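You operate a simulated robot arm through the tools that you are given. There is no shell and no other tool. Be economical: measure what you need, move in short steps, check, and stop when the job is done.

The job below is to be done with a simulated robot arm. You get a single attempt, and the scene is never put back.

## Task
Turn press three's heat off and cool its mould on the grid till the rack's display shows 40 or less.
Fine: run the fan for it, then switch it off; push the tray back in.

Only the result counts: the job must be done as asked and must still hold three seconds after the hand-in. Knocking over, shifting, dropping, spilling or breaking anything else fails it.

## Robot
A 7-joint arm with a two-finger parallel gripper on a trunk, on a base that drives. Base frame: it is fixed to the floor where the robot stands at the start and does not move with it; the origin is under the middle of the robot, x ahead of it, y to its left, z up. Lengths are in m, angles in degrees, forces in N, time in s.
With the tool pointing down near the work surface it reaches from about 0.48 to 0.92 m from the robot's upright axis, wherever it stands. Its first joint turns from -115.0 to 115.0 degrees. Places, roughly: grid of the cooling rack [1.6, 1.4, 0.9]; mould with round hollows [2.25, 0.5, 1]; press four heat dial [2.6, -0.8, 1.4]; press three heat dial [2.2, 0, 1.4]; press three power switch [2.2, 0, 1.2]; press three tray [2.2, 0.4, 1]; red rocker switch [1.4, 1.2, 0.8]. Payload 3.91 kg.
The TCP is the grasp point between the finger pads, 0.03 m short of the fingertips. In the tool frame z runs along the fingers and y along their closing line. Largest opening 0.11 m; finger width 0.02, thickness 0.01; the body of the gripper, 0.048 by 0.112 m, starts 0.055 m behind the TCP.
Orientation is that of the tool frame in the base frame, as a unit quaternion [x, y, z, w]. With the fingers straight down and closing along the base's y, the tool's x points along the base's -x, its y along +y and its z along -z.

## Interface
- The arm moves only by the tool servo_tool. Its argument "increments" is a list of rows, each a list of 7 numbers: the turn, a rotation vector about the tool's x, y, z in units of 4 degrees (1.0 is 4 degrees), then the shift along the tool's x, y, z in units of 30 mm (1.0 is 30 mm), then the finger opening in m, from 0 to 0.11. In form: [[rx, ry, rz, x, y, z, claw], ...]. A call has 1 to 10 rows; each row shifts and turns the commanded pose from where the row before left it, along the tool's axes as they then stand. A call with a number of a shift or a turn outside -1 to 1 is refused whole. A row lasts 0.2 s, in which the tool goes at most 0.05 m and 8.6 degrees; a call with a longer step from one row to the next is refused whole, and so is a gripper value outside its range. Where a pose cannot be reached the arm comes as near as it can. A force on the tool above 60 N (or 10 N above the force at the start of the call, whichever is more), or a blocked arm, ends the call early, and 0.2 s more pass. Each finger travels about 0.153 m/s and halts on what it meets, pressing with about 24 N; the grip force reading is that of the motor and also rises with nothing between the fingers. The clock runs only during rows and for 0.2 s after the last one: add rows that do not move to give the fingers time. It gives the time, the measured TCP pose, the force on the tool (base axes), the opening and the grip force at its end, in the units of the frame above (readings bear some noise), with the torque about the TCP (base axes, N m) and any sound that the robot's microphone picked up.
- Cameras (640 x 400 px; columns grow to the right, rows downward): "scene" is now at [0.2145, 0.1603, 1.5279]; the picture's right is [-0.52, -0.85, 0.00], its down [0.13, -0.08, -0.99] and it looks along [0.84, -0.51, 0.15] (base axes); focal length 256 px, centre (320, 200). "wrist" rides on the gripper at [0.072, 0.017, -0.103] in the tool frame; the picture's right is [-0.23, 0.97, 0.00], its down [-0.76, -0.18, -0.62] and it looks along [-0.61, -0.14, 0.78] (tool axes); focal length 222 px, centre (320, 200). There is no depth. A picture from a camera that has moved, and an enlarged one, comes with that camera's place and axes in the base frame and with its lens.
- grab_frame(camera): a new picture of that camera. No time passes.
- slide_trunk(by): slides the trunk up (or, below 0, down) by that many m; the arm and the scene camera ride with it, the base frame stays. It gives what a move gives, with no picture.
- steer(legs): drives the robot by 1 to 6 legs, each [ahead, left, turn to the left] in m, m and degrees, along the robot's own axes; the way and the turn of a leg run together, so that a leg with both is an arc; at most 1.5 m and 180 degrees a leg. The arm and the cameras ride along, it lands a little off, and it stops where it bumps. It gives what a move gives.
- pan_tilt(pan, tilt): turns the head with the scene camera to pan (to the left, within 80 degrees either way) and tilt (down, from -29 to 69), counted from straight ahead of the robot. It gives what a move gives.
- close_up(camera, box): a new picture of the part [left, top, right, bottom] of that camera's present view, enlarged. No time passes.
- hand_in(): hands the job in; it is judged then, once.

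Go step by step. Nothing tells you exact positions but the pictures and the camera data: compare them with the known pose of the tool, close in by small moves and look again before you grip or let go. The budget is 120 turns and 78 pictures, counting those below and the enlarged ones. Unless the task says otherwise, let go and move clear before handing in, and close with one line.

The tools are called after "Call:" as name(argument=value, ...) on one line, values as JSON. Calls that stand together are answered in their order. servo_tool: Moves the arm, as the interface text tells. Its arguments: {"type":"object","properties":{"increments":{"type":"array","items":{"type":"array","items":{"type":"number"}}}},"required":["increments"]} The other tools are called the same way: slide_trunk (by) slides the trunk up or down; steer (legs) drives the base; pan_tilt (pan, tilt) turns the head that bears the scene camera; grab_frame (camera) takes a picture; close_up (camera, box) takes an enlarged picture of a part of a camera's view; hand_in () hands the job in.

At the start:

```text
time_s: 0.0
tool_pos: [0.5353, -0.1491, 1.5689]
tool_rot: [0.001, 1.0, 0.0, 0.0]
ft_force: [-0.7, 0.8, 0.2]
ft_torque: [-0.02, -0.05, 0.02]
opening: 0.11
grip_force: 0.1
trunk travel left (down, up): [-0.795, 0.195]
robot x, y, heading: [0.0025, 0.0009, -0.2]
head pan, tilt: [-31.3, -8.7]
```

scene: 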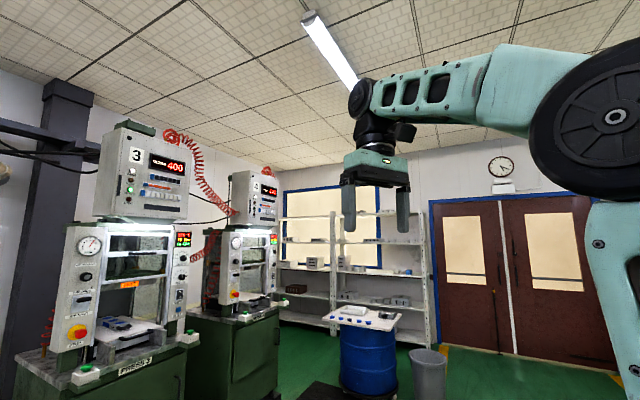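
wrist: 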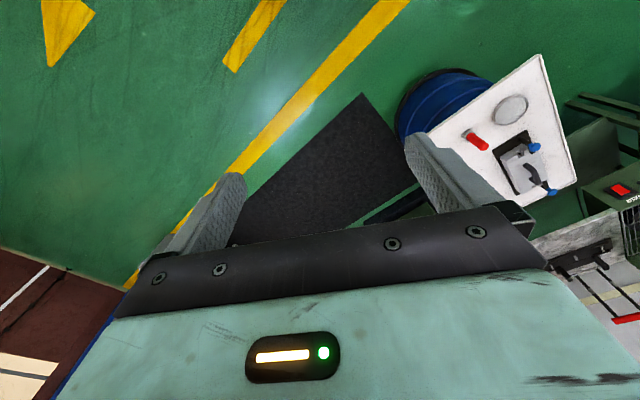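

Press three is on the left in the scene view, with a control box, dials and a tray. I'll look closer at it, and turn the head toward the cooling rack.

Call:
close_up(camera="scene", box=[10, 100, 210, 390])

Call:
pan_tilt(pan=30, tilt=15)

Call:
grab_frame(camera="scene")

```text
1.38 times, centred on (110, 245) of scene
camera zoom: at [0.2145, 0.1603, 1.5279], right [-0.52, -0.85, 0.0], down [0.13, -0.08, -0.99], along [0.84, -0.51, 0.15], focal length 353 px, centre (610, 138)
```

zoom: 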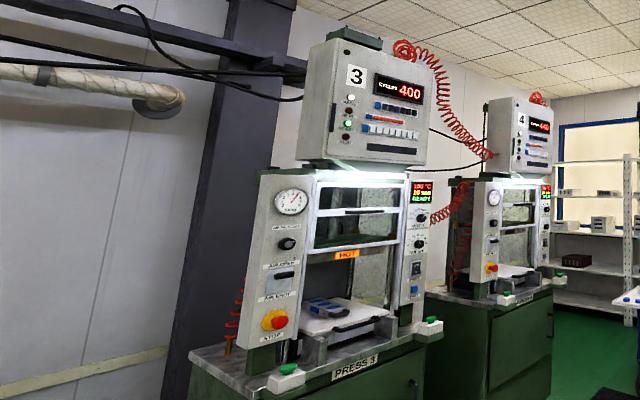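

```text
time_s: 1.3
tool_pos: [0.5353, -0.15, 1.569]
tool_rot: [0.0, 1.0, -0.001, 0.0]
ft_force: [0.1, -0.7, 0.4]
ft_torque: [-0.04, 0.01, -0.02]
opening: 0.1099
grip_force: 0.1
trunk travel left (down, up): [-0.795, 0.195]
robot x, y, heading: [0.0068, -0.0009, 0.1]
head pan, tilt: [30.0, 15.0]
```

```text
74 pictures are left
camera scene: at [0.2226, 0.2511, 1.4903], right [0.5, -0.87, 0.0], down [-0.22, -0.13, -0.97], along [0.84, 0.48, -0.26], focal length 256 px, centre (320, 200)
```

scene: 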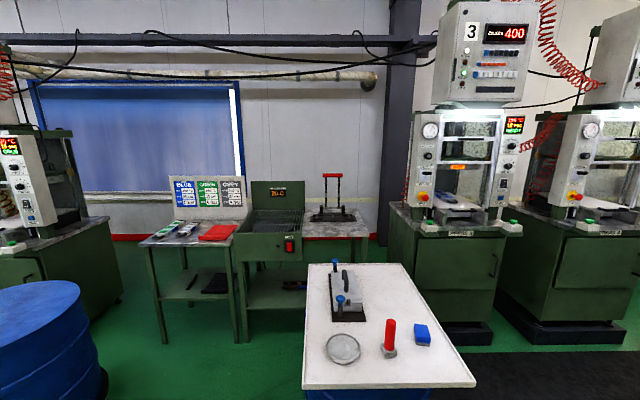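

Call:
close_up(camera="scene", box=[130, 160, 380, 316])

Call:
close_up(camera="scene", box=[380, 90, 540, 250])

```text
2.56 times, centred on (255, 238) of scene
camera zoom: at [0.2226, 0.2511, 1.4903], right [0.5, -0.87, 0.0], down [-0.22, -0.13, -0.97], along [0.84, 0.48, -0.26], focal length 654 px, centre (486, 103)
```

zoom: 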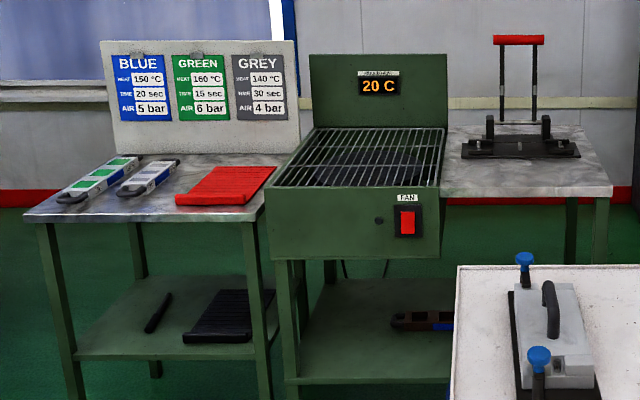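

```text
2.50 times, centred on (460, 170) of scene
camera zoom: at [0.2226, 0.2511, 1.4903], right [0.5, -0.87, 0.0], down [-0.22, -0.13, -0.97], along [0.84, 0.48, -0.26], focal length 639 px, centre (-30, 275)
```

zoom: 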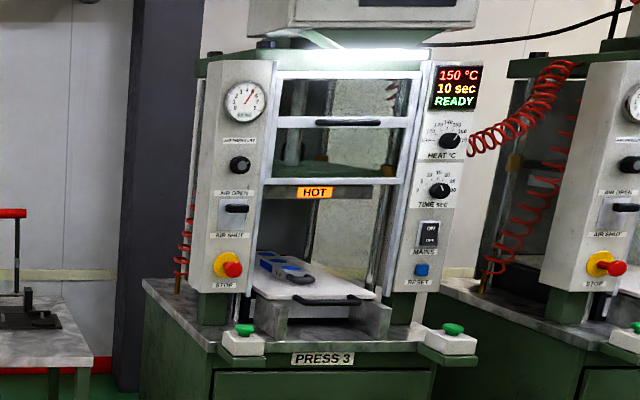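

The press is ahead, and a low white table stands between me and the rack at about (1.0, 0.5). I'll drive around its right side and come up in front of press three.

Call:
steer(legs=[[0.2, -0.3, 0], [0.9, 0, 0]])

Call:
pan_tilt(pan=15, tilt=10)

Call:
grab_frame(camera="scene")

```text
time_s: 7.9
tool_pos: [1.6226, -0.4464, 1.5694]
tool_rot: [-0.002, 1.0, 0.0, 0.002]
ft_force: [-0.5, -0.4, 0.2]
ft_torque: [-0.01, 0.02, -0.04]
opening: 0.11
grip_force: 0.0
trunk travel left (down, up): [-0.795, 0.195]
robot x, y, heading: [1.0896, -0.2981, 0.0]
head pan, tilt: [30.0, 15.0]
```

```text
time_s: 8.7
tool_pos: [1.6356, -0.4481, 1.5638]
tool_rot: [-0.001, 1.0, 0.001, -0.003]
ft_force: [0.2, 0.6, 0.7]
ft_torque: [0.0, -0.02, 0.0]
opening: 0.1099
grip_force: 0.1
trunk travel left (down, up): [-0.795, 0.195]
robot x, y, heading: [1.0867, -0.2999, 0.1]
head pan, tilt: [15.0, 10.0]
```

```text
71 pictures are left
camera scene: at [1.3047, -0.071, 1.5031], right [0.26, -0.96, 0.0], down [-0.16, -0.05, -0.99], along [0.95, 0.26, -0.16], focal length 256 px, centre (320, 200)
```

scene: 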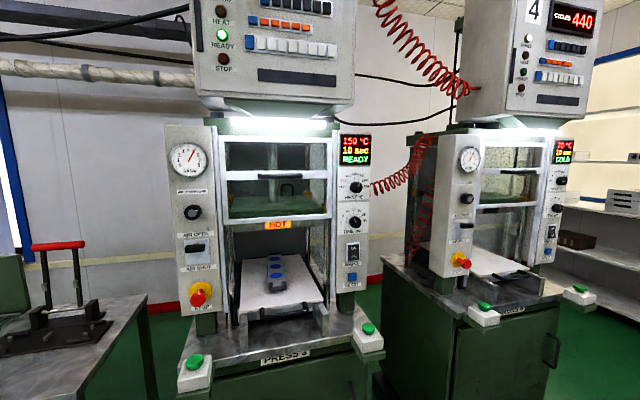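

Call:
close_up(camera="scene", box=[310, 120, 400, 310])

Call:
close_up(camera="scene", box=[160, 220, 390, 390])

```text
2.11 times, centred on (355, 215) of scene
camera zoom: at [1.3047, -0.071, 1.5031], right [0.26, -0.96, 0.0], down [-0.16, -0.05, -0.99], along [0.95, 0.26, -0.16], focal length 538 px, centre (246, 168)
```

zoom: 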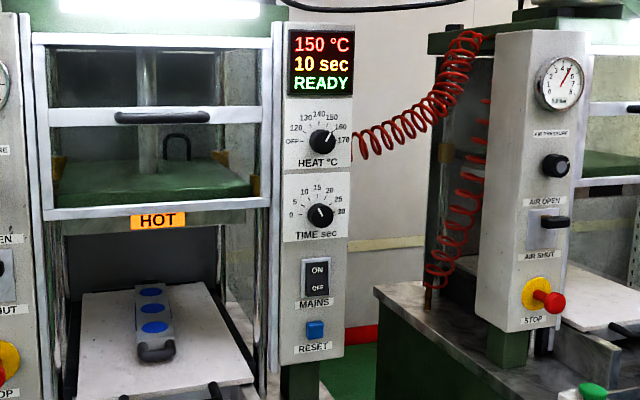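

```text
2.35 times, centred on (275, 305) of scene
camera zoom: at [1.3047, -0.071, 1.5031], right [0.26, -0.96, 0.0], down [-0.16, -0.05, -0.99], along [0.95, 0.26, -0.16], focal length 602 px, centre (426, -47)
```

zoom: 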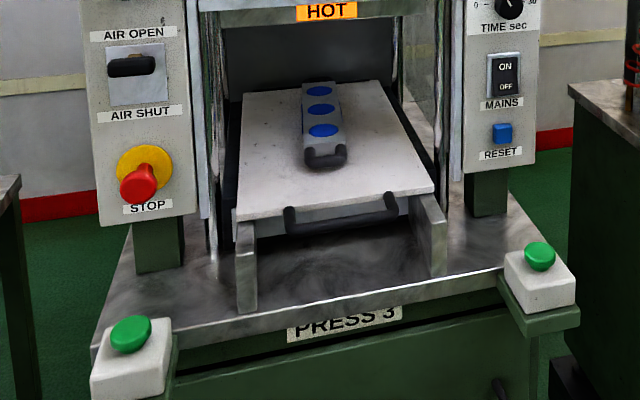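

Press three's heat dial has OFF at its left end and currently sits near 160. The press looks turned about 30°, so I'll turn to face it squarely and look again.

Call:
steer(legs=[[0, 0, 31], [0.2, -0.05, 0]])

Call:
pan_tilt(pan=0, tilt=20)

Call:
grab_frame(camera="scene")

```text
time_s: 11.8
tool_pos: [1.8298, -0.0838, 1.5647]
tool_rot: [-0.269, 0.963, -0.001, -0.003]
ft_force: [-0.1, 0.1, -0.2]
ft_torque: [-0.02, -0.02, 0.03]
opening: 0.1099
grip_force: 0.0
trunk travel left (down, up): [-0.795, 0.195]
robot x, y, heading: [1.2878, -0.2351, 31.4]
head pan, tilt: [15.0, 10.0]
```

```text
time_s: 12.6
tool_pos: [1.8406, -0.0767, 1.5566]
tool_rot: [-0.269, 0.963, -0.002, -0.008]
ft_force: [-0.5, 1.1, 0.6]
ft_torque: [-0.01, -0.04, -0.01]
opening: 0.1102
grip_force: 0.0
trunk travel left (down, up): [-0.795, 0.195]
robot x, y, heading: [1.2888, -0.2346, 31.0]
head pan, tilt: [0.0, 20.0]
```

```text
68 pictures are left
camera scene: at [1.3685, 0.0505, 1.4869], right [0.52, -0.85, 0.0], down [-0.28, -0.17, -0.94], along [0.81, 0.49, -0.33], focal length 256 px, centre (320, 200)
```

scene: 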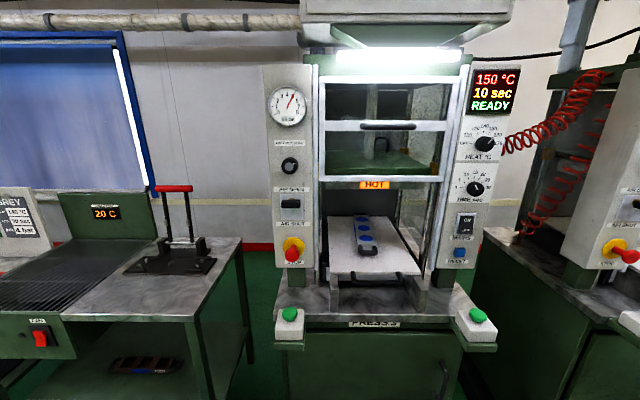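

I'm now facing press three squarely and the dial is about 0.83 m ahead and 0.19 m to the right, at z ≈ 1.41. I'll lower the trunk and turn the tool to point forward.

Call:
slide_trunk(by=-0.15)

Call:
servo_tool(increments=[[0, -1, 0, 0, 0, 0, 0.11], [0, -1, 0, 0, 0, 0, 0.11], [0, -1, 0, 0, 0, 0, 0.11], [0, -1, 0, 0, 0, 0, 0.11], [0, -1, 0, 0, 0, 0, 0.11], [0, -1, 0, 0, 0, 0, 0.11], [0, -1, 0, 0, 0, 0, 0.11], [0, -1, 0, 0, 0, 0, 0.11], [0, -1, 0, 0, 0, 0, 0.11], [0, -1, 0, 0, 0, 0, 0.11]])

Call:
servo_tool(increments=[[0, -1, 0, 0, 0, 0, 0.06], [0, -1, 0, 0, 0, 0, 0.06], [0, -1, 0, 0, 0, 0, 0.06], [0, -1, 0, 0, 0, 0, 0.06], [0, -1, 0, 0, 0, 0, 0.06], [0, -1, 0, 0, 0, 0, 0.06], [0, -1, 0, 0, 0, 0, 0.06], [0, -1, 0, 0, 0, 0, 0.06], [0, -1, 0, 0, 0, 0, 0.06], [0, -1, 0, 0, 0, 0, 0.06]])

Call:
servo_tool(increments=[[0, -1, 0, 0, 0, 0, 0.06], [0, -1, 0, 0, 0, 0, 0.06], [0, -0.5, 0, 0, 0, 0, 0.06]])

Call:
grab_frame(camera="wrist")

Call:
grab_frame(camera="scene")

```text
time_s: 14.3
tool_pos: [1.8423, -0.0759, 1.4081]
tool_rot: [-0.269, 0.963, -0.002, -0.008]
ft_force: [0.9, 0.6, 0.4]
ft_torque: [0.02, -0.03, 0.02]
opening: 0.11
grip_force: 0.0
trunk travel left (down, up): [-0.645, 0.345]
robot x, y, heading: [1.2874, -0.2406, 31.5]
head pan, tilt: [0.0, 20.0]
```

```text
time_s: 16.6
tool_pos: [1.8514, -0.0657, 1.4]
tool_rot: [-0.256, 0.918, 0.081, 0.29]
ft_force: [1.1, 0.2, -0.3]
ft_torque: [-0.03, -0.03, 0.0]
opening: 0.1099
grip_force: 0.1
out of reach, approached as far as the arm can: row 9, 10
trunk travel left (down, up): [-0.645, 0.345]
robot x, y, heading: [1.2879, -0.2373, 31.2]
head pan, tilt: [0.0, 20.0]
```

```text
time_s: 18.8
tool_pos: [1.8513, -0.0667, 1.3999]
tool_rot: [-0.256, 0.919, 0.081, 0.29]
ft_force: [0.0, -0.3, -0.8]
ft_torque: [0.02, 0.01, 0.03]
opening: 0.0598
grip_force: 0.1
out of reach, approached as far as the arm can: row 1, 2, 3, 4, 5, 6, 7, 8, 9, 10
trunk travel left (down, up): [-0.645, 0.345]
robot x, y, heading: [1.2891, -0.2395, 31.3]
head pan, tilt: [0.0, 20.0]
```

```text
time_s: 19.6
tool_pos: [1.8647, -0.0477, 1.3869]
tool_rot: [-0.255, 0.907, 0.091, 0.321]
ft_force: [0.6, -0.4, 0.3]
ft_torque: [0.01, -0.04, -0.02]
opening: 0.0603
grip_force: 0.1
out of reach, approached as far as the arm can: row 1, 2
trunk travel left (down, up): [-0.645, 0.345]
robot x, y, heading: [1.2878, -0.2396, 30.9]
head pan, tilt: [0.0, 20.0]
```

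```text
67 pictures are left
camera wrist: at [1.7507, -0.0974, 1.4208], right [-0.35, 0.92, 0.14], down [0.26, -0.05, 0.96], along [0.9, 0.38, -0.23], focal length 222 px, centre (320, 200)
```

wrist: 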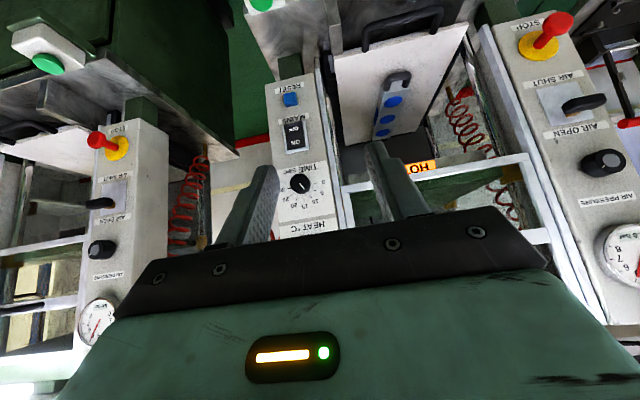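

```text
66 pictures are left
camera scene: at [1.3698, 0.0512, 1.3369], right [0.52, -0.85, 0.0], down [-0.28, -0.17, -0.94], along [0.81, 0.49, -0.33], focal length 256 px, centre (320, 200)
```

scene: 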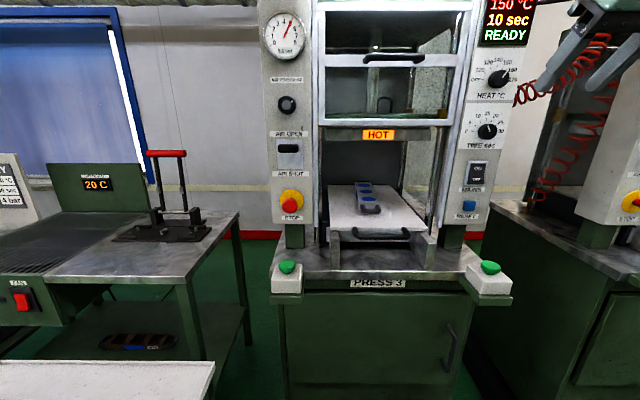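

The arm needs to reach further forward to level the tool, so I'll advance while rotating.

Call:
servo_tool(increments=[[0, -0.7, 0, -0.45, 0, 0.45, 0.06], [0, -0.8, 0, -0.4, 0, 0.45, 0.06], [0, -1, 0, -0.3, 0, 0.4, 0.06], [0, -1, 0, -0.25, 0, 0.4, 0.06], [0, -1, 0, -0.2, 0, 0.4, 0.06], [0, -1, 0, -0.15, 0, 0.3, 0.06], [0, -1, 0, -0.1, 0, 0.3, 0.06], [0, -1, 0, -0.1, 0, 0.3, 0.06], [0, -1, 0, 0, 0, 0.3, 0.06], [0, -1, 0, 0, 0, 0.1, 0.06]])

```text
time_s: 21.8
tool_pos: [1.9651, 0.0131, 1.3729]
tool_rot: [-0.208, 0.742, 0.172, 0.614]
ft_force: [0.2, -1.4, -0.6]
ft_torque: [0.03, -0.01, 0.0]
opening: 0.0601
grip_force: 0.1
trunk travel left (down, up): [-0.645, 0.345]
robot x, y, heading: [1.2876, -0.2425, 31.3]
head pan, tilt: [0.0, 20.0]
```

Call:
servo_tool(increments=[[0, -1, 0, -0.3, -0.6, 0, 0.06], [0, -1, 0, -0.3, -0.6, 0, 0.06], [0, -0.7, 0, -0.3, -0.7, 0, 0.06], [0, 0, 0, 0, -0.5, 0, 0.06]])

Call:
grab_frame(camera="wrist")

Call:
grab_frame(camera="scene")

```text
time_s: 22.8
tool_pos: [2.0048, -0.0476, 1.3999]
tool_rot: [-0.191, 0.681, 0.19, 0.681]
ft_force: [0.3, 0.3, -1.1]
ft_torque: [-0.03, 0.02, 0.0]
opening: 0.06
grip_force: 0.1
trunk travel left (down, up): [-0.645, 0.345]
robot x, y, heading: [1.286, -0.2385, 31.2]
head pan, tilt: [0.0, 20.0]
```

```text
65 pictures are left
camera wrist: at [1.906, -0.0866, 1.327], right [-0.5, 0.83, 0.23], down [-0.44, -0.47, 0.76], along [0.74, 0.29, 0.61], focal length 222 px, centre (320, 200)
```

wrist: 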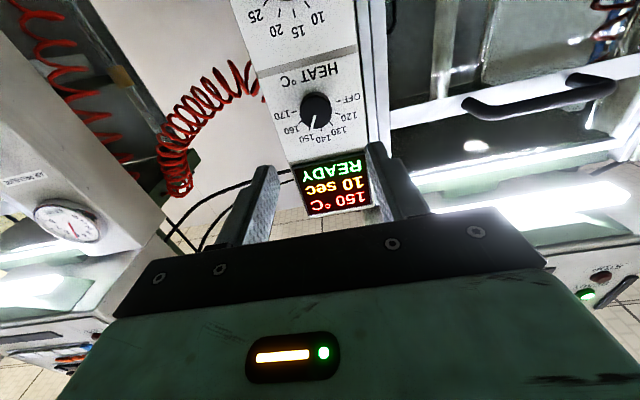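

```text
64 pictures are left
camera scene: at [1.3697, 0.0514, 1.3368], right [0.52, -0.85, 0.0], down [-0.28, -0.17, -0.94], along [0.81, 0.49, -0.33], focal length 256 px, centre (320, 200)
```

scene: 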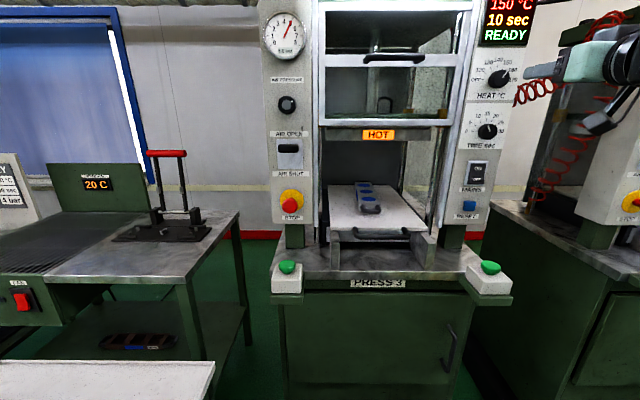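

The tool is level and aligned with the dial at about (2.14, 0.03, 1.40). I'll pre-rotate the gripper clockwise by 60° so the counter-clockwise turn to OFF (about 120°) has room, then approach.

Call:
servo_tool(increments=[[0, 0, 1, 0, 0, 0, 0.06], [0, 0, 1, 0, 0, 0, 0.06], [0, 0, 1, 0, 0, 0, 0.06], [0, 0, 1, 0, 0, 0, 0.06], [0, 0, 1, 0, 0, 0, 0.06], [0, 0, 1, 0, 0, 0, 0.06], [0, 0, 1, 0, 0, 0, 0.06], [0, 0, 1, 0, 0, 0, 0.06]])

Call:
servo_tool(increments=[[0, 0, 1, 0, 0, 0, 0.06], [0, 0, 1, 0, 0, 0, 0.06], [0, 0, 1, 0, 0, 0, 0.06], [0, 0, 1, 0, 0, 0, 0.06], [0, 0, 1, 0, 0, 0, 0.06], [0, 0, 1, 0, 0, 0, 0.06], [0, 0, 1, 0, 0, 0, 0.06], [0, 0, 0, 0, 0, 1, 0.06], [0, 0, 0, 0, 0, 1, 0.06]])

Call:
grab_frame(camera="wrist")

Call:
close_up(camera="scene", box=[440, 0, 640, 150])

```text
time_s: 24.6
tool_pos: [2.0037, -0.0462, 1.3984]
tool_rot: [0.004, 0.708, 0.371, 0.601]
ft_force: [-0.4, -0.8, 0.0]
ft_torque: [0.03, 0.0, 0.0]
opening: 0.0603
grip_force: 0.1
trunk travel left (down, up): [-0.645, 0.345]
robot x, y, heading: [1.2854, -0.2374, 31.2]
head pan, tilt: [0.0, 20.0]
```

```text
time_s: 26.6
tool_pos: [2.051, -0.0172, 1.4004]
tool_rot: [0.175, 0.686, 0.505, 0.494]
ft_force: [0.2, 0.1, -0.2]
ft_torque: [0.01, 0.03, -0.03]
opening: 0.0599
grip_force: 0.0
trunk travel left (down, up): [-0.645, 0.345]
robot x, y, heading: [1.2878, -0.2386, 31.1]
head pan, tilt: [0.0, 20.0]
```

```text
63 pictures are left
camera wrist: at [1.9255, -0.0109, 1.3788], right [-0.15, 0.25, 0.96], down [-0.14, -0.96, 0.23], along [0.98, -0.1, 0.18], focal length 222 px, centre (320, 200)
```

wrist: 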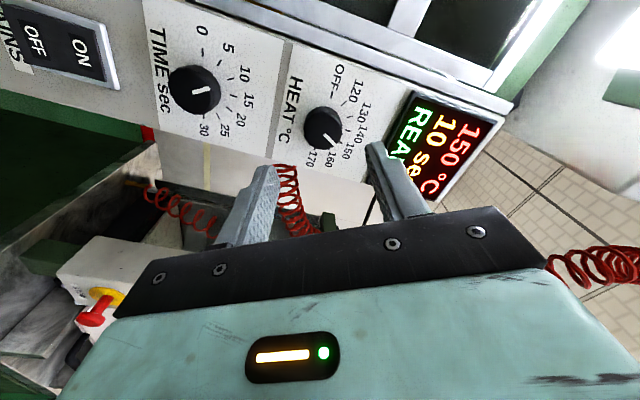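

```text
2.67 times, centred on (540, 75) of scene
camera zoom: at [1.3697, 0.0509, 1.3369], right [0.52, -0.86, 0.0], down [-0.28, -0.17, -0.94], along [0.81, 0.49, -0.33], focal length 682 px, centre (-267, 533)
```

zoom: 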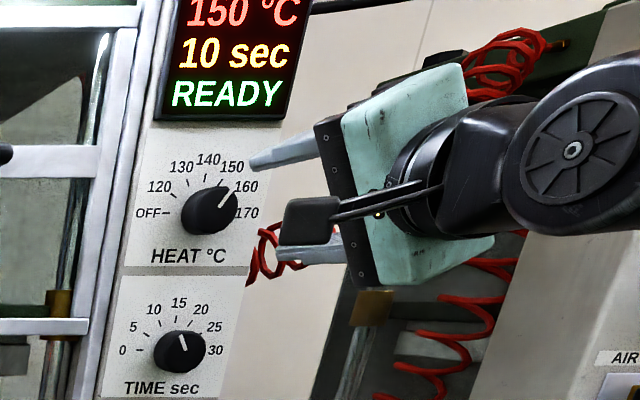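

Aligned within a few mm. Advancing 85 mm so the fingers straddle the knob, then closing gently.

Call:
servo_tool(increments=[[0, 0, 0, 0, 0, 1, 0.06], [0, 0, 0, 0, 0, 1, 0.06], [0, 0, 0, 0, 0, 0.5, 0.06], [0, 0, 0, 0, 0, 0.4, 0.06], [0, 0, 0, 0, 0, 0, 0.06]])

Call:
grab_frame(camera="wrist")

Call:
close_up(camera="scene", box=[440, 0, 640, 150])

```text
time_s: 27.8
tool_pos: [2.1201, 0.0036, 1.3979]
tool_rot: [0.184, 0.684, 0.498, 0.5]
ft_force: [0.1, 0.6, 0.6]
ft_torque: [0.0, -0.04, 0.05]
opening: 0.0598
grip_force: 0.0
out of reach, approached as far as the arm can: row 3, 4
trunk travel left (down, up): [-0.645, 0.345]
robot x, y, heading: [1.2853, -0.2416, 31.4]
head pan, tilt: [0.0, 20.0]
```

```text
61 pictures are left
camera wrist: at [1.9953, 0.0144, 1.3767], right [-0.14, 0.25, 0.96], down [-0.17, -0.96, 0.23], along [0.98, -0.13, 0.18], focal length 222 px, centre (320, 200)
```

wrist: 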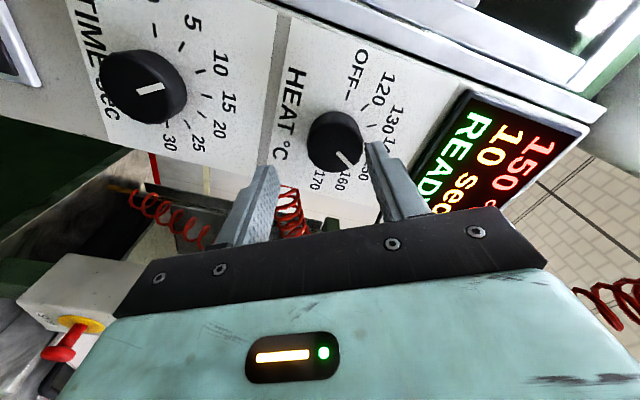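

```text
2.67 times, centred on (540, 75) of scene
camera zoom: at [1.3698, 0.0512, 1.3369], right [0.52, -0.85, 0.0], down [-0.28, -0.17, -0.94], along [0.81, 0.49, -0.33], focal length 682 px, centre (-267, 533)
```

zoom: 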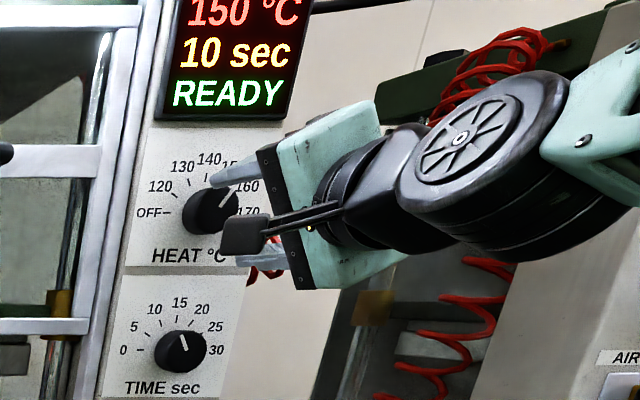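

The arm ran out of reach, so I'll back off, bring the base closer and more in line with the dial.

Call:
servo_tool(increments=[[0, 0, 0, 0, 0, -1, 0.06], [0, 0, 0, 0, 0, -1, 0.06], [0, 0, 0, 0, 0, -1, 0.06], [0, 0, 0, 0, 0, -1, 0.06]])

Call:
steer(legs=[[0.1, -0.1, 0]])

Call:
grab_frame(camera="wrist")

```text
time_s: 28.8
tool_pos: [2.0117, -0.0397, 1.3991]
tool_rot: [0.174, 0.687, 0.504, 0.494]
ft_force: [-0.1, 0.9, 0.2]
ft_torque: [0.02, -0.02, 0.01]
opening: 0.06
grip_force: 0.0
trunk travel left (down, up): [-0.645, 0.345]
robot x, y, heading: [1.2881, -0.2356, 31.4]
head pan, tilt: [0.0, 20.0]
```

```text
time_s: 30.1
tool_pos: [2.1519, -0.0727, 1.3991]
tool_rot: [0.176, 0.687, 0.504, 0.493]
ft_force: [0.5, 0.1, -0.5]
ft_torque: [-0.03, 0.02, -0.02]
opening: 0.0599
grip_force: 0.1
trunk travel left (down, up): [-0.645, 0.345]
robot x, y, heading: [1.4252, -0.2736, 31.3]
head pan, tilt: [0.0, 20.0]
```

```text
59 pictures are left
camera wrist: at [2.0263, -0.0658, 1.3776], right [-0.15, 0.25, 0.96], down [-0.14, -0.96, 0.23], along [0.98, -0.1, 0.18], focal length 222 px, centre (320, 200)
```

wrist: 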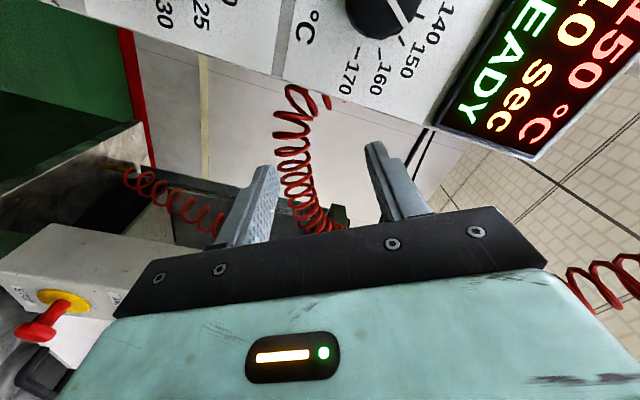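

Call:
servo_tool(increments=[[0, 0, 0, 0, 0, -1, 0.06], [0, 0, 0, 0.71, 0.41, 0, 0.06], [0, 0, 0, 0.71, 0.41, 0, 0.06], [0, 0, 0, 0.71, 0.41, 0, 0.06], [0, 0, 0, 0.7, 0.41, 0, 0.06]])

Call:
grab_frame(camera="wrist")

```text
time_s: 31.3
tool_pos: [2.0767, -0.0046, 1.394]
tool_rot: [0.177, 0.686, 0.504, 0.494]
ft_force: [-0.1, -0.3, -0.4]
ft_torque: [-0.01, -0.01, 0.02]
opening: 0.0599
grip_force: 0.1
trunk travel left (down, up): [-0.645, 0.345]
robot x, y, heading: [1.4253, -0.2726, 31.5]
head pan, tilt: [0.0, 20.0]
```

```text
58 pictures are left
camera wrist: at [1.9504, 0.0021, 1.373], right [-0.15, 0.25, 0.96], down [-0.14, -0.96, 0.23], along [0.98, -0.1, 0.18], focal length 222 px, centre (320, 200)
```

wrist: 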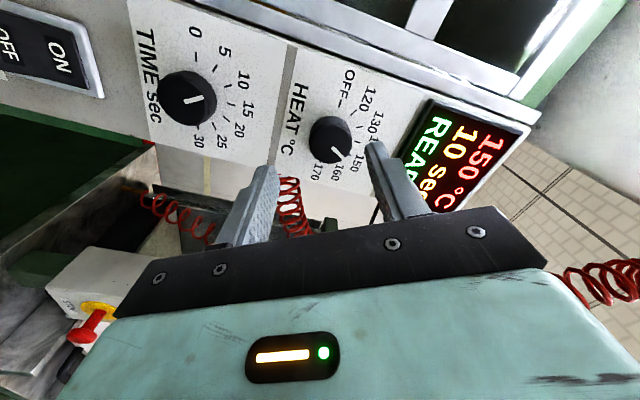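

Call:
servo_tool(increments=[[0, 0, 0, -0.1, 0.25, 0, 0.06], [0, 0, 0, 0, 0, 1, 0.06], [0, 0, 0, 0, 0, 0.5, 0.06], [0, 0, 0, 0, 0, 0.5, 0.06], [0, 0, 0, 0, 0, 0, 0.06]])

Call:
grab_frame(camera="wrist")

```text
time_s: 32.5
tool_pos: [2.1269, 0.0286, 1.4046]
tool_rot: [0.176, 0.687, 0.504, 0.493]
ft_force: [0.1, -0.7, -0.4]
ft_torque: [0.02, 0.0, 0.01]
opening: 0.0601
grip_force: 0.0
trunk travel left (down, up): [-0.645, 0.345]
robot x, y, heading: [1.4223, -0.2702, 31.4]
head pan, tilt: [0.0, 20.0]
```

```text
57 pictures are left
camera wrist: at [2.0003, 0.0352, 1.3825], right [-0.15, 0.25, 0.96], down [-0.14, -0.96, 0.23], along [0.98, -0.1, 0.18], focal length 222 px, centre (320, 200)
```

wrist: 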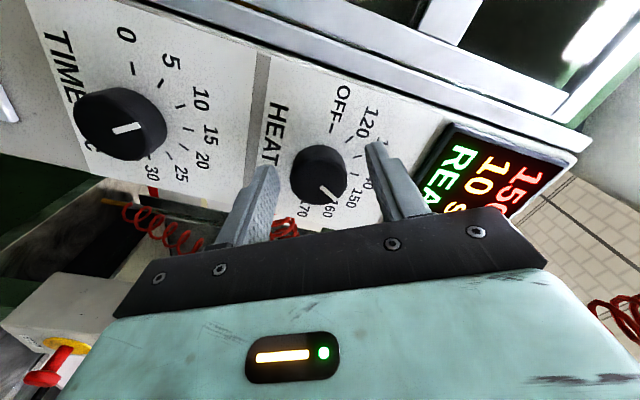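

Call:
servo_tool(increments=[[0, 0, 0, -0.15, -0.06, 0, 0.06], [0, 0, 0, 0, 0, 0.3, 0.06], [0, 0, 0, 0, 0, 0.2, 0.06], [0, 0, 0, 0, 0, 0, 0.06]])

Call:
servo_tool(increments=[[0, 0, 0, 0, 0, 0, 0.05], [0, 0, 0, 0, 0, 0, 0.04], [0, 0, 0, 0, 0, 0, 0.03], [0, 0, 0, 0, 0, 0, 0.03]])

Call:
grab_frame(camera="wrist")

```text
time_s: 33.5
tool_pos: [2.1409, 0.0311, 1.4029]
tool_rot: [0.175, 0.686, 0.505, 0.493]
ft_force: [-22.6, -12.5, -2.8]
ft_torque: [-0.28, 0.65, -0.62]
opening: 0.0609
grip_force: 0.5
trunk travel left (down, up): [-0.645, 0.345]
robot x, y, heading: [1.4244, -0.2689, 31.3]
head pan, tilt: [0.0, 20.0]
```

```text
time_s: 34.5
tool_pos: [2.1404, 0.0286, 1.4035]
tool_rot: [0.177, 0.686, 0.505, 0.493]
ft_force: [-23.5, -22.7, -5.2]
ft_torque: [-0.32, 0.56, -0.88]
opening: 0.0381
grip_force: 8.2
trunk travel left (down, up): [-0.645, 0.345]
robot x, y, heading: [1.4247, -0.2708, 31.5]
head pan, tilt: [0.0, 20.0]
```

```text
56 pictures are left
camera wrist: at [2.0146, 0.0366, 1.3829], right [-0.15, 0.25, 0.96], down [-0.14, -0.96, 0.23], along [0.98, -0.1, 0.18], focal length 222 px, centre (320, 200)
```

wrist: 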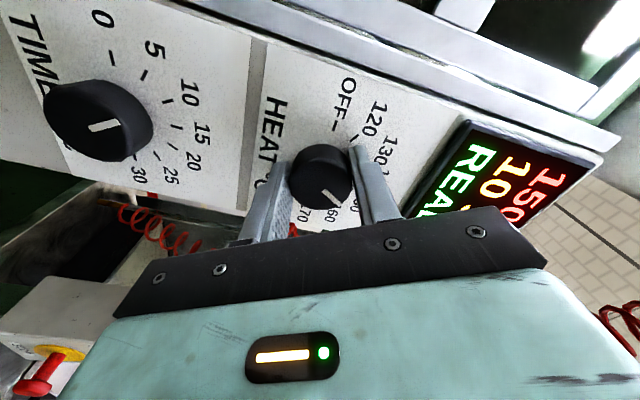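

The knob is between the fingers (0.038 opening), and the tips press lightly on the panel. I'll ease back a few mm, grip firmly and turn counter-clockwise.

Call:
servo_tool(increments=[[0, 0, 0, 0, 0, -0.15, 0.038], [0, 0, 0, 0, 0, 0, 0.025], [0, 0, 0, 0, 0, 0, 0.025], [0, 0, -1, 0, 0, 0, 0.025], [0, 0, -1, 0, 0, 0, 0.025], [0, 0, -1, 0, 0, 0, 0.025], [0, 0, -1, 0, 0, 0, 0.025], [0, 0, -1, 0, 0, 0, 0.025], [0, 0, -1, 0, 0, 0, 0.025], [0, 0, -1, 0, 0, 0, 0.025]])

Call:
grab_frame(camera="wrist")

```text
time_s: 36.7
tool_pos: [2.1411, 0.0302, 1.4007]
tool_rot: [0.004, 0.71, 0.37, 0.599]
ft_force: [22.5, 14.2, -4.9]
ft_torque: [-0.13, 0.31, 0.02]
opening: 0.0374
grip_force: 44.8
trunk travel left (down, up): [-0.645, 0.345]
robot x, y, heading: [1.4244, -0.2665, 31.0]
head pan, tilt: [0.0, 20.0]
```

```text
55 pictures are left
camera wrist: at [2.023, 0.0213, 1.3494], right [-0.36, 0.61, 0.71], down [-0.24, -0.79, 0.56], along [0.9, 0.03, 0.43], focal length 222 px, centre (320, 200)
```

wrist: 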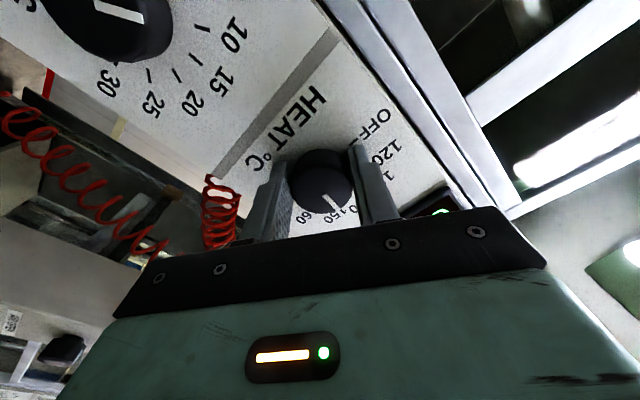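

The knob turns with the fingers. Continuing.

Call:
servo_tool(increments=[[0, 0, -1, 0, 0, 0.05, 0.025], [0, 0, -1, 0, 0, 0.05, 0.025], [0, 0, -1, 0, 0, 0, 0.025], [0, 0, -1, 0, 0, 0, 0.025], [0, 0, -1, 0, 0, 0, 0.025], [0, 0, -1, 0, 0, 0, 0.025], [0, 0, -1, 0, 0, 0, 0.025], [0, 0, -1, 0, 0, 0, 0.025], [0, 0, -1, 0, 0, 0, 0.025], [0, 0, -1, 0, 0, 0, 0.025]])

Call:
servo_tool(increments=[[0, 0, -1, 0, 0, 0, 0.025], [0, 0, -1, 0, 0, 0, 0.025], [0, 0, -1, 0, 0, 0, 0.025], [0, 0, -1, 0, 0, 0, 0.025], [0, 0, -1, 0, 0, 0, 0.025], [0, 0, -1, 0, 0, 0, 0.025], [0, 0, -1, 0, 0, 0, 0.025], [0, 0, -1, 0, 0, 0, 0.025], [0, 0, -1, 0, 0, 0, 0.025]])

Call:
grab_frame(camera="wrist")

Call:
grab_frame(camera="scene")

```text
time_s: 38.9
tool_pos: [2.1423, 0.0273, 1.4015]
tool_rot: [-0.239, 0.67, 0.142, 0.689]
ft_force: [-9.2, -26.3, -27.5]
ft_torque: [0.03, 0.64, -0.94]
opening: 0.0372
grip_force: 45.0
trunk travel left (down, up): [-0.645, 0.345]
robot x, y, heading: [1.4219, -0.271, 31.3]
head pan, tilt: [0.0, 20.0]
```

```text
time_s: 40.9
tool_pos: [2.1428, 0.0251, 1.4021]
tool_rot: [-0.433, 0.564, -0.08, 0.699]
ft_force: [-4.8, -35.1, -25.8]
ft_torque: [-0.23, 0.62, -0.74]
opening: 0.0373
grip_force: 44.6
trunk travel left (down, up): [-0.645, 0.345]
robot x, y, heading: [1.4231, -0.2714, 31.3]
head pan, tilt: [0.0, 20.0]
```

```text
54 pictures are left
camera wrist: at [2.0727, -0.0611, 1.339], right [-0.45, 0.73, -0.51], down [-0.73, 0.03, 0.68], along [0.51, 0.68, 0.53], focal length 222 px, centre (320, 200)
```

wrist: 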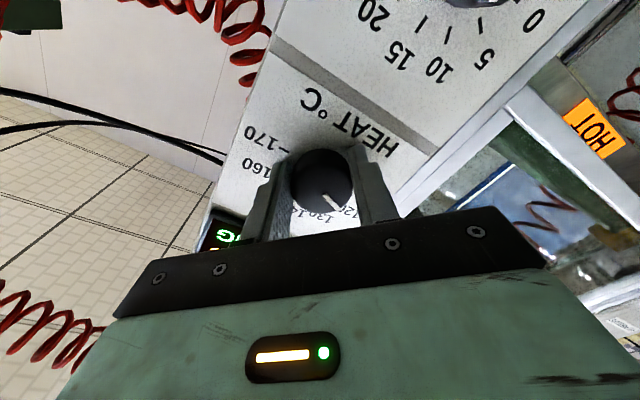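

```text
53 pictures are left
camera scene: at [1.5186, 0.0231, 1.3376], right [0.52, -0.85, 0.0], down [-0.29, -0.18, -0.94], along [0.8, 0.49, -0.34], focal length 256 px, centre (320, 200)
```

scene: 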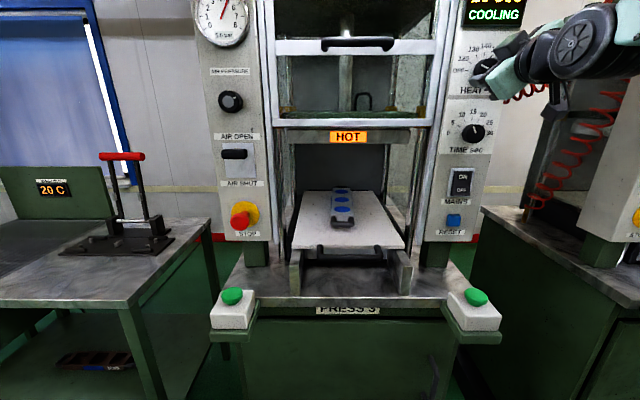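

The press now shows COOLING and the pointer is near 120. I'll relax the side load and turn on to OFF.

Call:
servo_tool(increments=[[0, 0, 0, 0.1, 0, -0.06, 0.025], [0, 0, -1, 0, 0, 0, 0.025], [0, 0, -1, 0, 0, 0, 0.025], [0, 0, -1, 0, 0, 0, 0.025], [0, 0, -1, 0, 0, 0, 0.025], [0, 0, -1, 0, 0, 0, 0.025], [0, 0, -1, 0, 0, 0, 0.025]])

Call:
grab_frame(camera="wrist")

```text
time_s: 42.5
tool_pos: [2.1446, 0.0249, 1.404]
tool_rot: [-0.537, 0.459, -0.223, 0.672]
ft_force: [30.7, -9.3, 11.8]
ft_torque: [1.66, 0.82, -0.57]
opening: 0.0372
grip_force: 45.0
trunk travel left (down, up): [-0.645, 0.345]
robot x, y, heading: [1.4239, -0.2694, 31.3]
head pan, tilt: [0.0, 20.0]
```

```text
52 pictures are left
camera wrist: at [2.0856, -0.0809, 1.36], right [-0.3, 0.5, -0.82], down [-0.86, 0.22, 0.45], along [0.41, 0.84, 0.36], focal length 222 px, centre (320, 200)
```

wrist: 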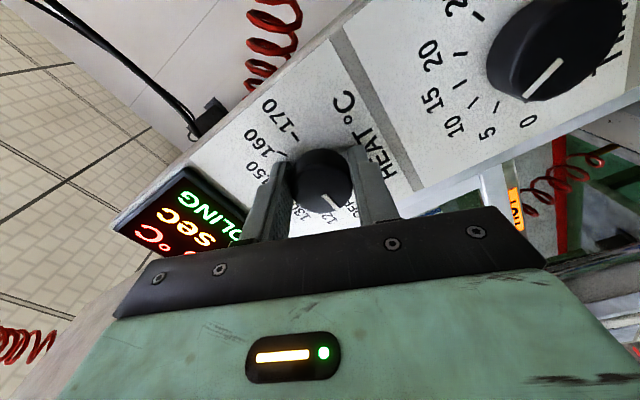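

Call:
close_up(camera="wrist", box=[240, 130, 420, 250])

Call:
close_up(camera="scene", box=[440, 0, 560, 100])

```text
3.33 times, centred on (330, 190) of wrist
camera zoom: at [2.0856, -0.0809, 1.36], right [-0.3, 0.5, -0.82], down [-0.86, 0.22, 0.45], along [0.41, 0.84, 0.36], focal length 740 px, centre (287, 233)
```

zoom: 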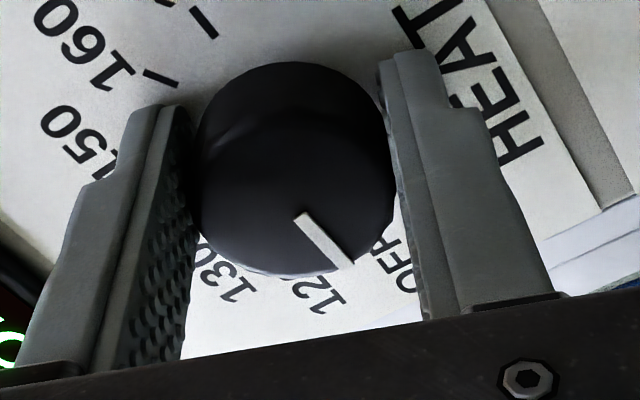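

```text
4.00 times, centred on (500, 50) of scene
camera zoom: at [1.5196, 0.0243, 1.3375], right [0.52, -0.85, 0.0], down [-0.29, -0.18, -0.94], along [0.8, 0.49, -0.34], focal length 1023 px, centre (-400, 800)
```

zoom: 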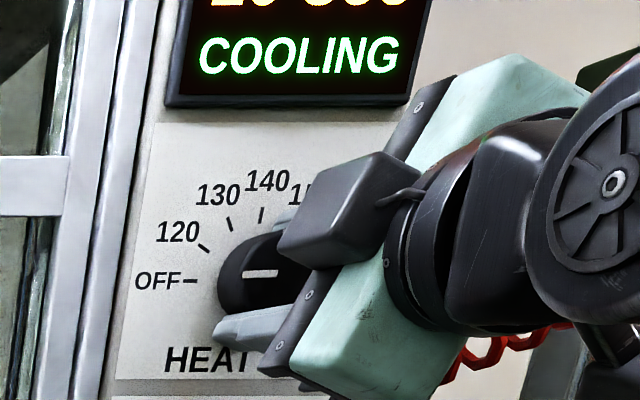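

The pointer is horizontal toward OFF. I'll release, back away and verify.

Call:
servo_tool(increments=[[0, 0, 0, 0, 0, 0, 0.06], [0, 0, 0, 0, 0, 0, 0.06], [0, 0, 0, 0, 0, -1, 0.06], [0, 0, 0, 0, 0, -1, 0.06], [0, 0, 0, 0, 0, -1, 0.06], [0, 0, 0, 0, 0, -1, 0.06]])

Call:
pan_tilt(pan=-10, tilt=10)

Call:
grab_frame(camera="scene")

```text
time_s: 43.9
tool_pos: [2.0731, -0.0146, 1.4022]
tool_rot: [-0.54, 0.459, -0.222, 0.67]
ft_force: [-0.2, 0.2, -0.1]
ft_torque: [0.02, -0.01, 0.02]
opening: 0.0601
grip_force: 0.1
out of reach, approached as far as the arm can: row 5, 6
trunk travel left (down, up): [-0.645, 0.345]
robot x, y, heading: [1.427, -0.2718, 31.2]
head pan, tilt: [0.0, 20.0]
```

```text
time_s: 44.6
tool_pos: [2.0727, -0.0144, 1.4018]
tool_rot: [-0.541, 0.459, -0.221, 0.669]
ft_force: [0.2, 0.9, 0.2]
ft_torque: [-0.01, 0.01, -0.04]
opening: 0.0601
grip_force: 0.0
trunk travel left (down, up): [-0.645, 0.345]
robot x, y, heading: [1.4244, -0.2704, 31.3]
head pan, tilt: [-10.0, 10.0]
```

```text
49 pictures are left
camera scene: at [1.5249, 0.0107, 1.3534], right [0.36, -0.93, 0.0], down [-0.16, -0.06, -0.98], along [0.92, 0.36, -0.17], focal length 256 px, centre (320, 200)
```

scene: 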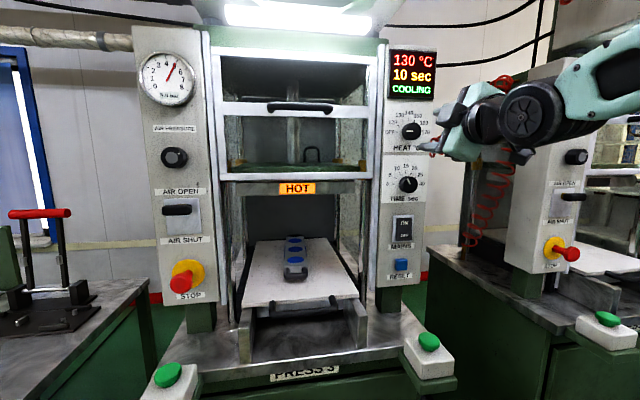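

Call:
close_up(camera="scene", box=[370, 50, 450, 160])

Call:
close_up(camera="scene", box=[220, 215, 380, 345])

```text
3.64 times, centred on (410, 105) of scene
camera zoom: at [1.5249, 0.0107, 1.3534], right [0.36, -0.93, 0.0], down [-0.16, -0.06, -0.98], along [0.92, 0.36, -0.17], focal length 930 px, centre (-7, 546)
```

zoom: 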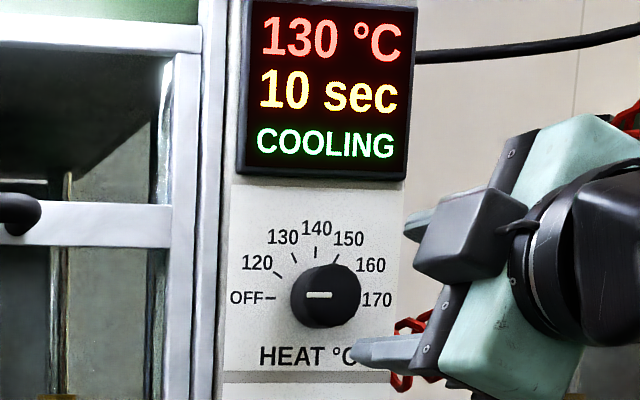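

```text
3.08 times, centred on (300, 280) of scene
camera zoom: at [1.5249, 0.0107, 1.3534], right [0.36, -0.93, 0.0], down [-0.16, -0.06, -0.98], along [0.92, 0.36, -0.17], focal length 787 px, centre (382, -46)
```

zoom: 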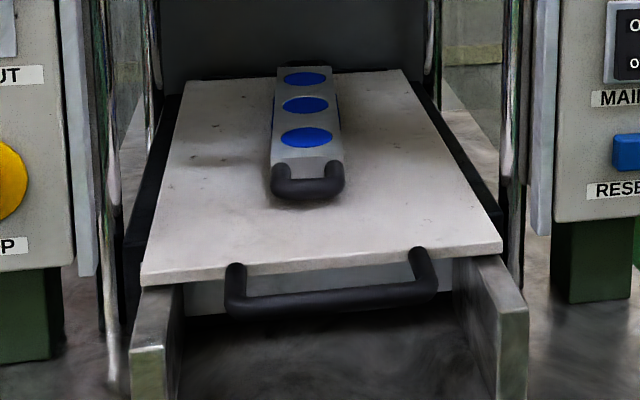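

The dial is at OFF. Next the tray: I'll pull it out by its handle so the mould can be gripped from above. I'll reposition the base to the left, roll the gripper so it closes fore-aft, and tilt it down.

Call:
steer(legs=[[-0.12, 0, 0], [0, 0.2, 0], [0.05, 0, 0]])

Call:
servo_tool(increments=[[0, 0, -1, 0, 0, 0, 0.06], [0, 0, -1, 0, 0, 0, 0.06], [0, 0, -1, 0, 0, 0, 0.06], [0, 0, -1, 0, 0, 0, 0.06], [0, 0, -1, 0, 0, 0, 0.06], [0, 0, -0.5, 0, 0, 0, 0.06]])

Call:
servo_tool(increments=[[-1, 0, 0, 0, 0, 0, 0.06], [-1, 0, 0, 0, 0, 0, 0.06], [-1, 0, 0, 0, 0, 0, 0.06], [-1, 0, 0, 0, 0, 0, 0.06], [-1, 0, 0, 0, 0, 0, 0.06], [-1, 0, 0, 0, 0, 0, 0.06], [-1, 0, 0, 0, 0, 0, 0.06], [-1, 0, 0, 0, 0, 0, 0.06], [-1, 0, 0, 0, 0, 0, 0.06], [-1, 0, 0, 0, 0, 0, 0.06]])

Call:
pan_tilt(pan=-10, tilt=25)

Call:
grab_frame(camera="scene")

```text
time_s: 47.6
tool_pos: [1.9063, 0.1205, 1.4029]
tool_rot: [-0.541, 0.458, -0.221, 0.67]
ft_force: [-0.5, 0.2, -0.1]
ft_torque: [-0.01, 0.0, -0.03]
opening: 0.0599
grip_force: 0.2
trunk travel left (down, up): [-0.645, 0.345]
robot x, y, heading: [1.2598, -0.1376, 31.5]
head pan, tilt: [-10.0, 10.0]
```

```text
time_s: 49.0
tool_pos: [1.9172, 0.1253, 1.3942]
tool_rot: [0.62, -0.347, 0.343, -0.614]
ft_force: [0.4, -0.5, -0.2]
ft_torque: [0.01, -0.03, -0.01]
opening: 0.0599
grip_force: 0.1
trunk travel left (down, up): [-0.645, 0.345]
robot x, y, heading: [1.2613, -0.138, 31.4]
head pan, tilt: [-10.0, 10.0]
```

```text
time_s: 51.2
tool_pos: [1.9162, 0.1276, 1.3954]
tool_rot: [0.793, -0.444, 0.204, -0.364]
ft_force: [-0.5, -0.4, 0.1]
ft_torque: [0.03, -0.03, -0.01]
opening: 0.06
grip_force: 0.0
trunk travel left (down, up): [-0.645, 0.345]
robot x, y, heading: [1.2557, -0.1363, 31.3]
head pan, tilt: [-10.0, 10.0]
```

```text
time_s: 51.9
tool_pos: [1.9151, 0.1271, 1.3947]
tool_rot: [0.793, -0.444, 0.204, -0.364]
ft_force: [-0.9, -0.9, 0.7]
ft_torque: [0.02, -0.01, -0.02]
opening: 0.0598
grip_force: 0.0
trunk travel left (down, up): [-0.645, 0.345]
robot x, y, heading: [1.2572, -0.1384, 31.4]
head pan, tilt: [-10.0, 25.0]
```

```text
46 pictures are left
camera scene: at [1.3482, 0.1387, 1.3288], right [0.37, -0.93, 0.0], down [-0.39, -0.15, -0.91], along [0.85, 0.33, -0.41], focal length 256 px, centre (320, 200)
```

scene: 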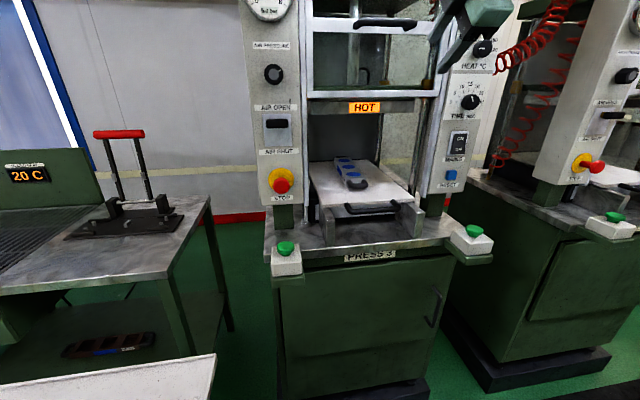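

I estimate the tray handle at about (1.99, 0.235, 1.02). I'll tilt the tool further down, lower the trunk and look with the wrist camera.

Call:
servo_tool(increments=[[-1, 0, 0, -0.4, 0, 0, 0.06], [-1, 0, 0, -0.4, 0, 0, 0.06], [-1, 0, 0, -0.4, 0, 0, 0.06], [-1, 0, 0, -0.4, 0, 0, 0.06], [0, 0, 0, 0, 0, 0, 0.06]])

Call:
slide_trunk(by=-0.28)

Call:
grab_frame(camera="wrist")

Call:
grab_frame(camera="scene")

```text
time_s: 53.1
tool_pos: [1.8918, 0.1679, 1.3948]
tool_rot: [0.836, -0.468, 0.14, -0.25]
ft_force: [-0.8, 0.1, 0.2]
ft_torque: [-0.02, -0.01, 0.03]
opening: 0.0603
grip_force: 0.1
trunk travel left (down, up): [-0.645, 0.345]
robot x, y, heading: [1.2592, -0.1339, 31.4]
head pan, tilt: [-10.0, 25.0]
```

```text
time_s: 56.0
tool_pos: [1.8927, 0.169, 1.114]
tool_rot: [0.836, -0.469, 0.139, -0.25]
ft_force: [-0.1, 0.1, 1.2]
ft_torque: [0.02, 0.02, 0.01]
opening: 0.0601
grip_force: 0.1
trunk travel left (down, up): [-0.365, 0.625]
robot x, y, heading: [1.2611, -0.1339, 31.4]
head pan, tilt: [-10.0, 25.0]
```

```text
45 pictures are left
camera wrist: at [1.8685, 0.0692, 1.1915], right [-0.81, -0.23, -0.54], down [-0.56, 0.55, 0.62], along [0.15, 0.8, -0.57], focal length 222 px, centre (320, 200)
```

wrist: 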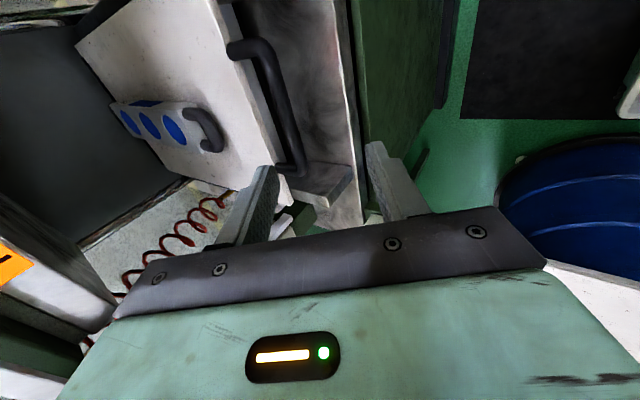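

```text
44 pictures are left
camera scene: at [1.3505, 0.1401, 1.0488], right [0.37, -0.93, 0.0], down [-0.39, -0.15, -0.91], along [0.85, 0.33, -0.41], focal length 256 px, centre (320, 200)
```

scene: 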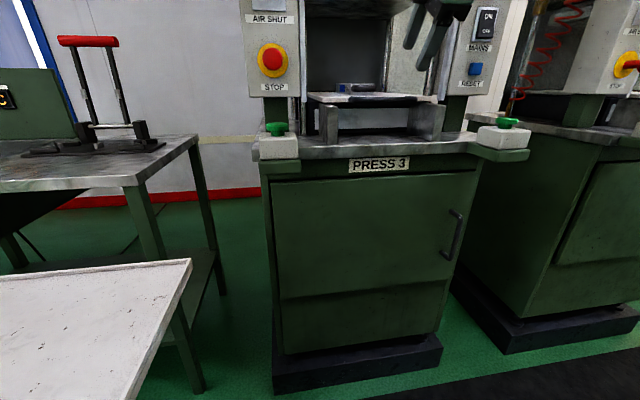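

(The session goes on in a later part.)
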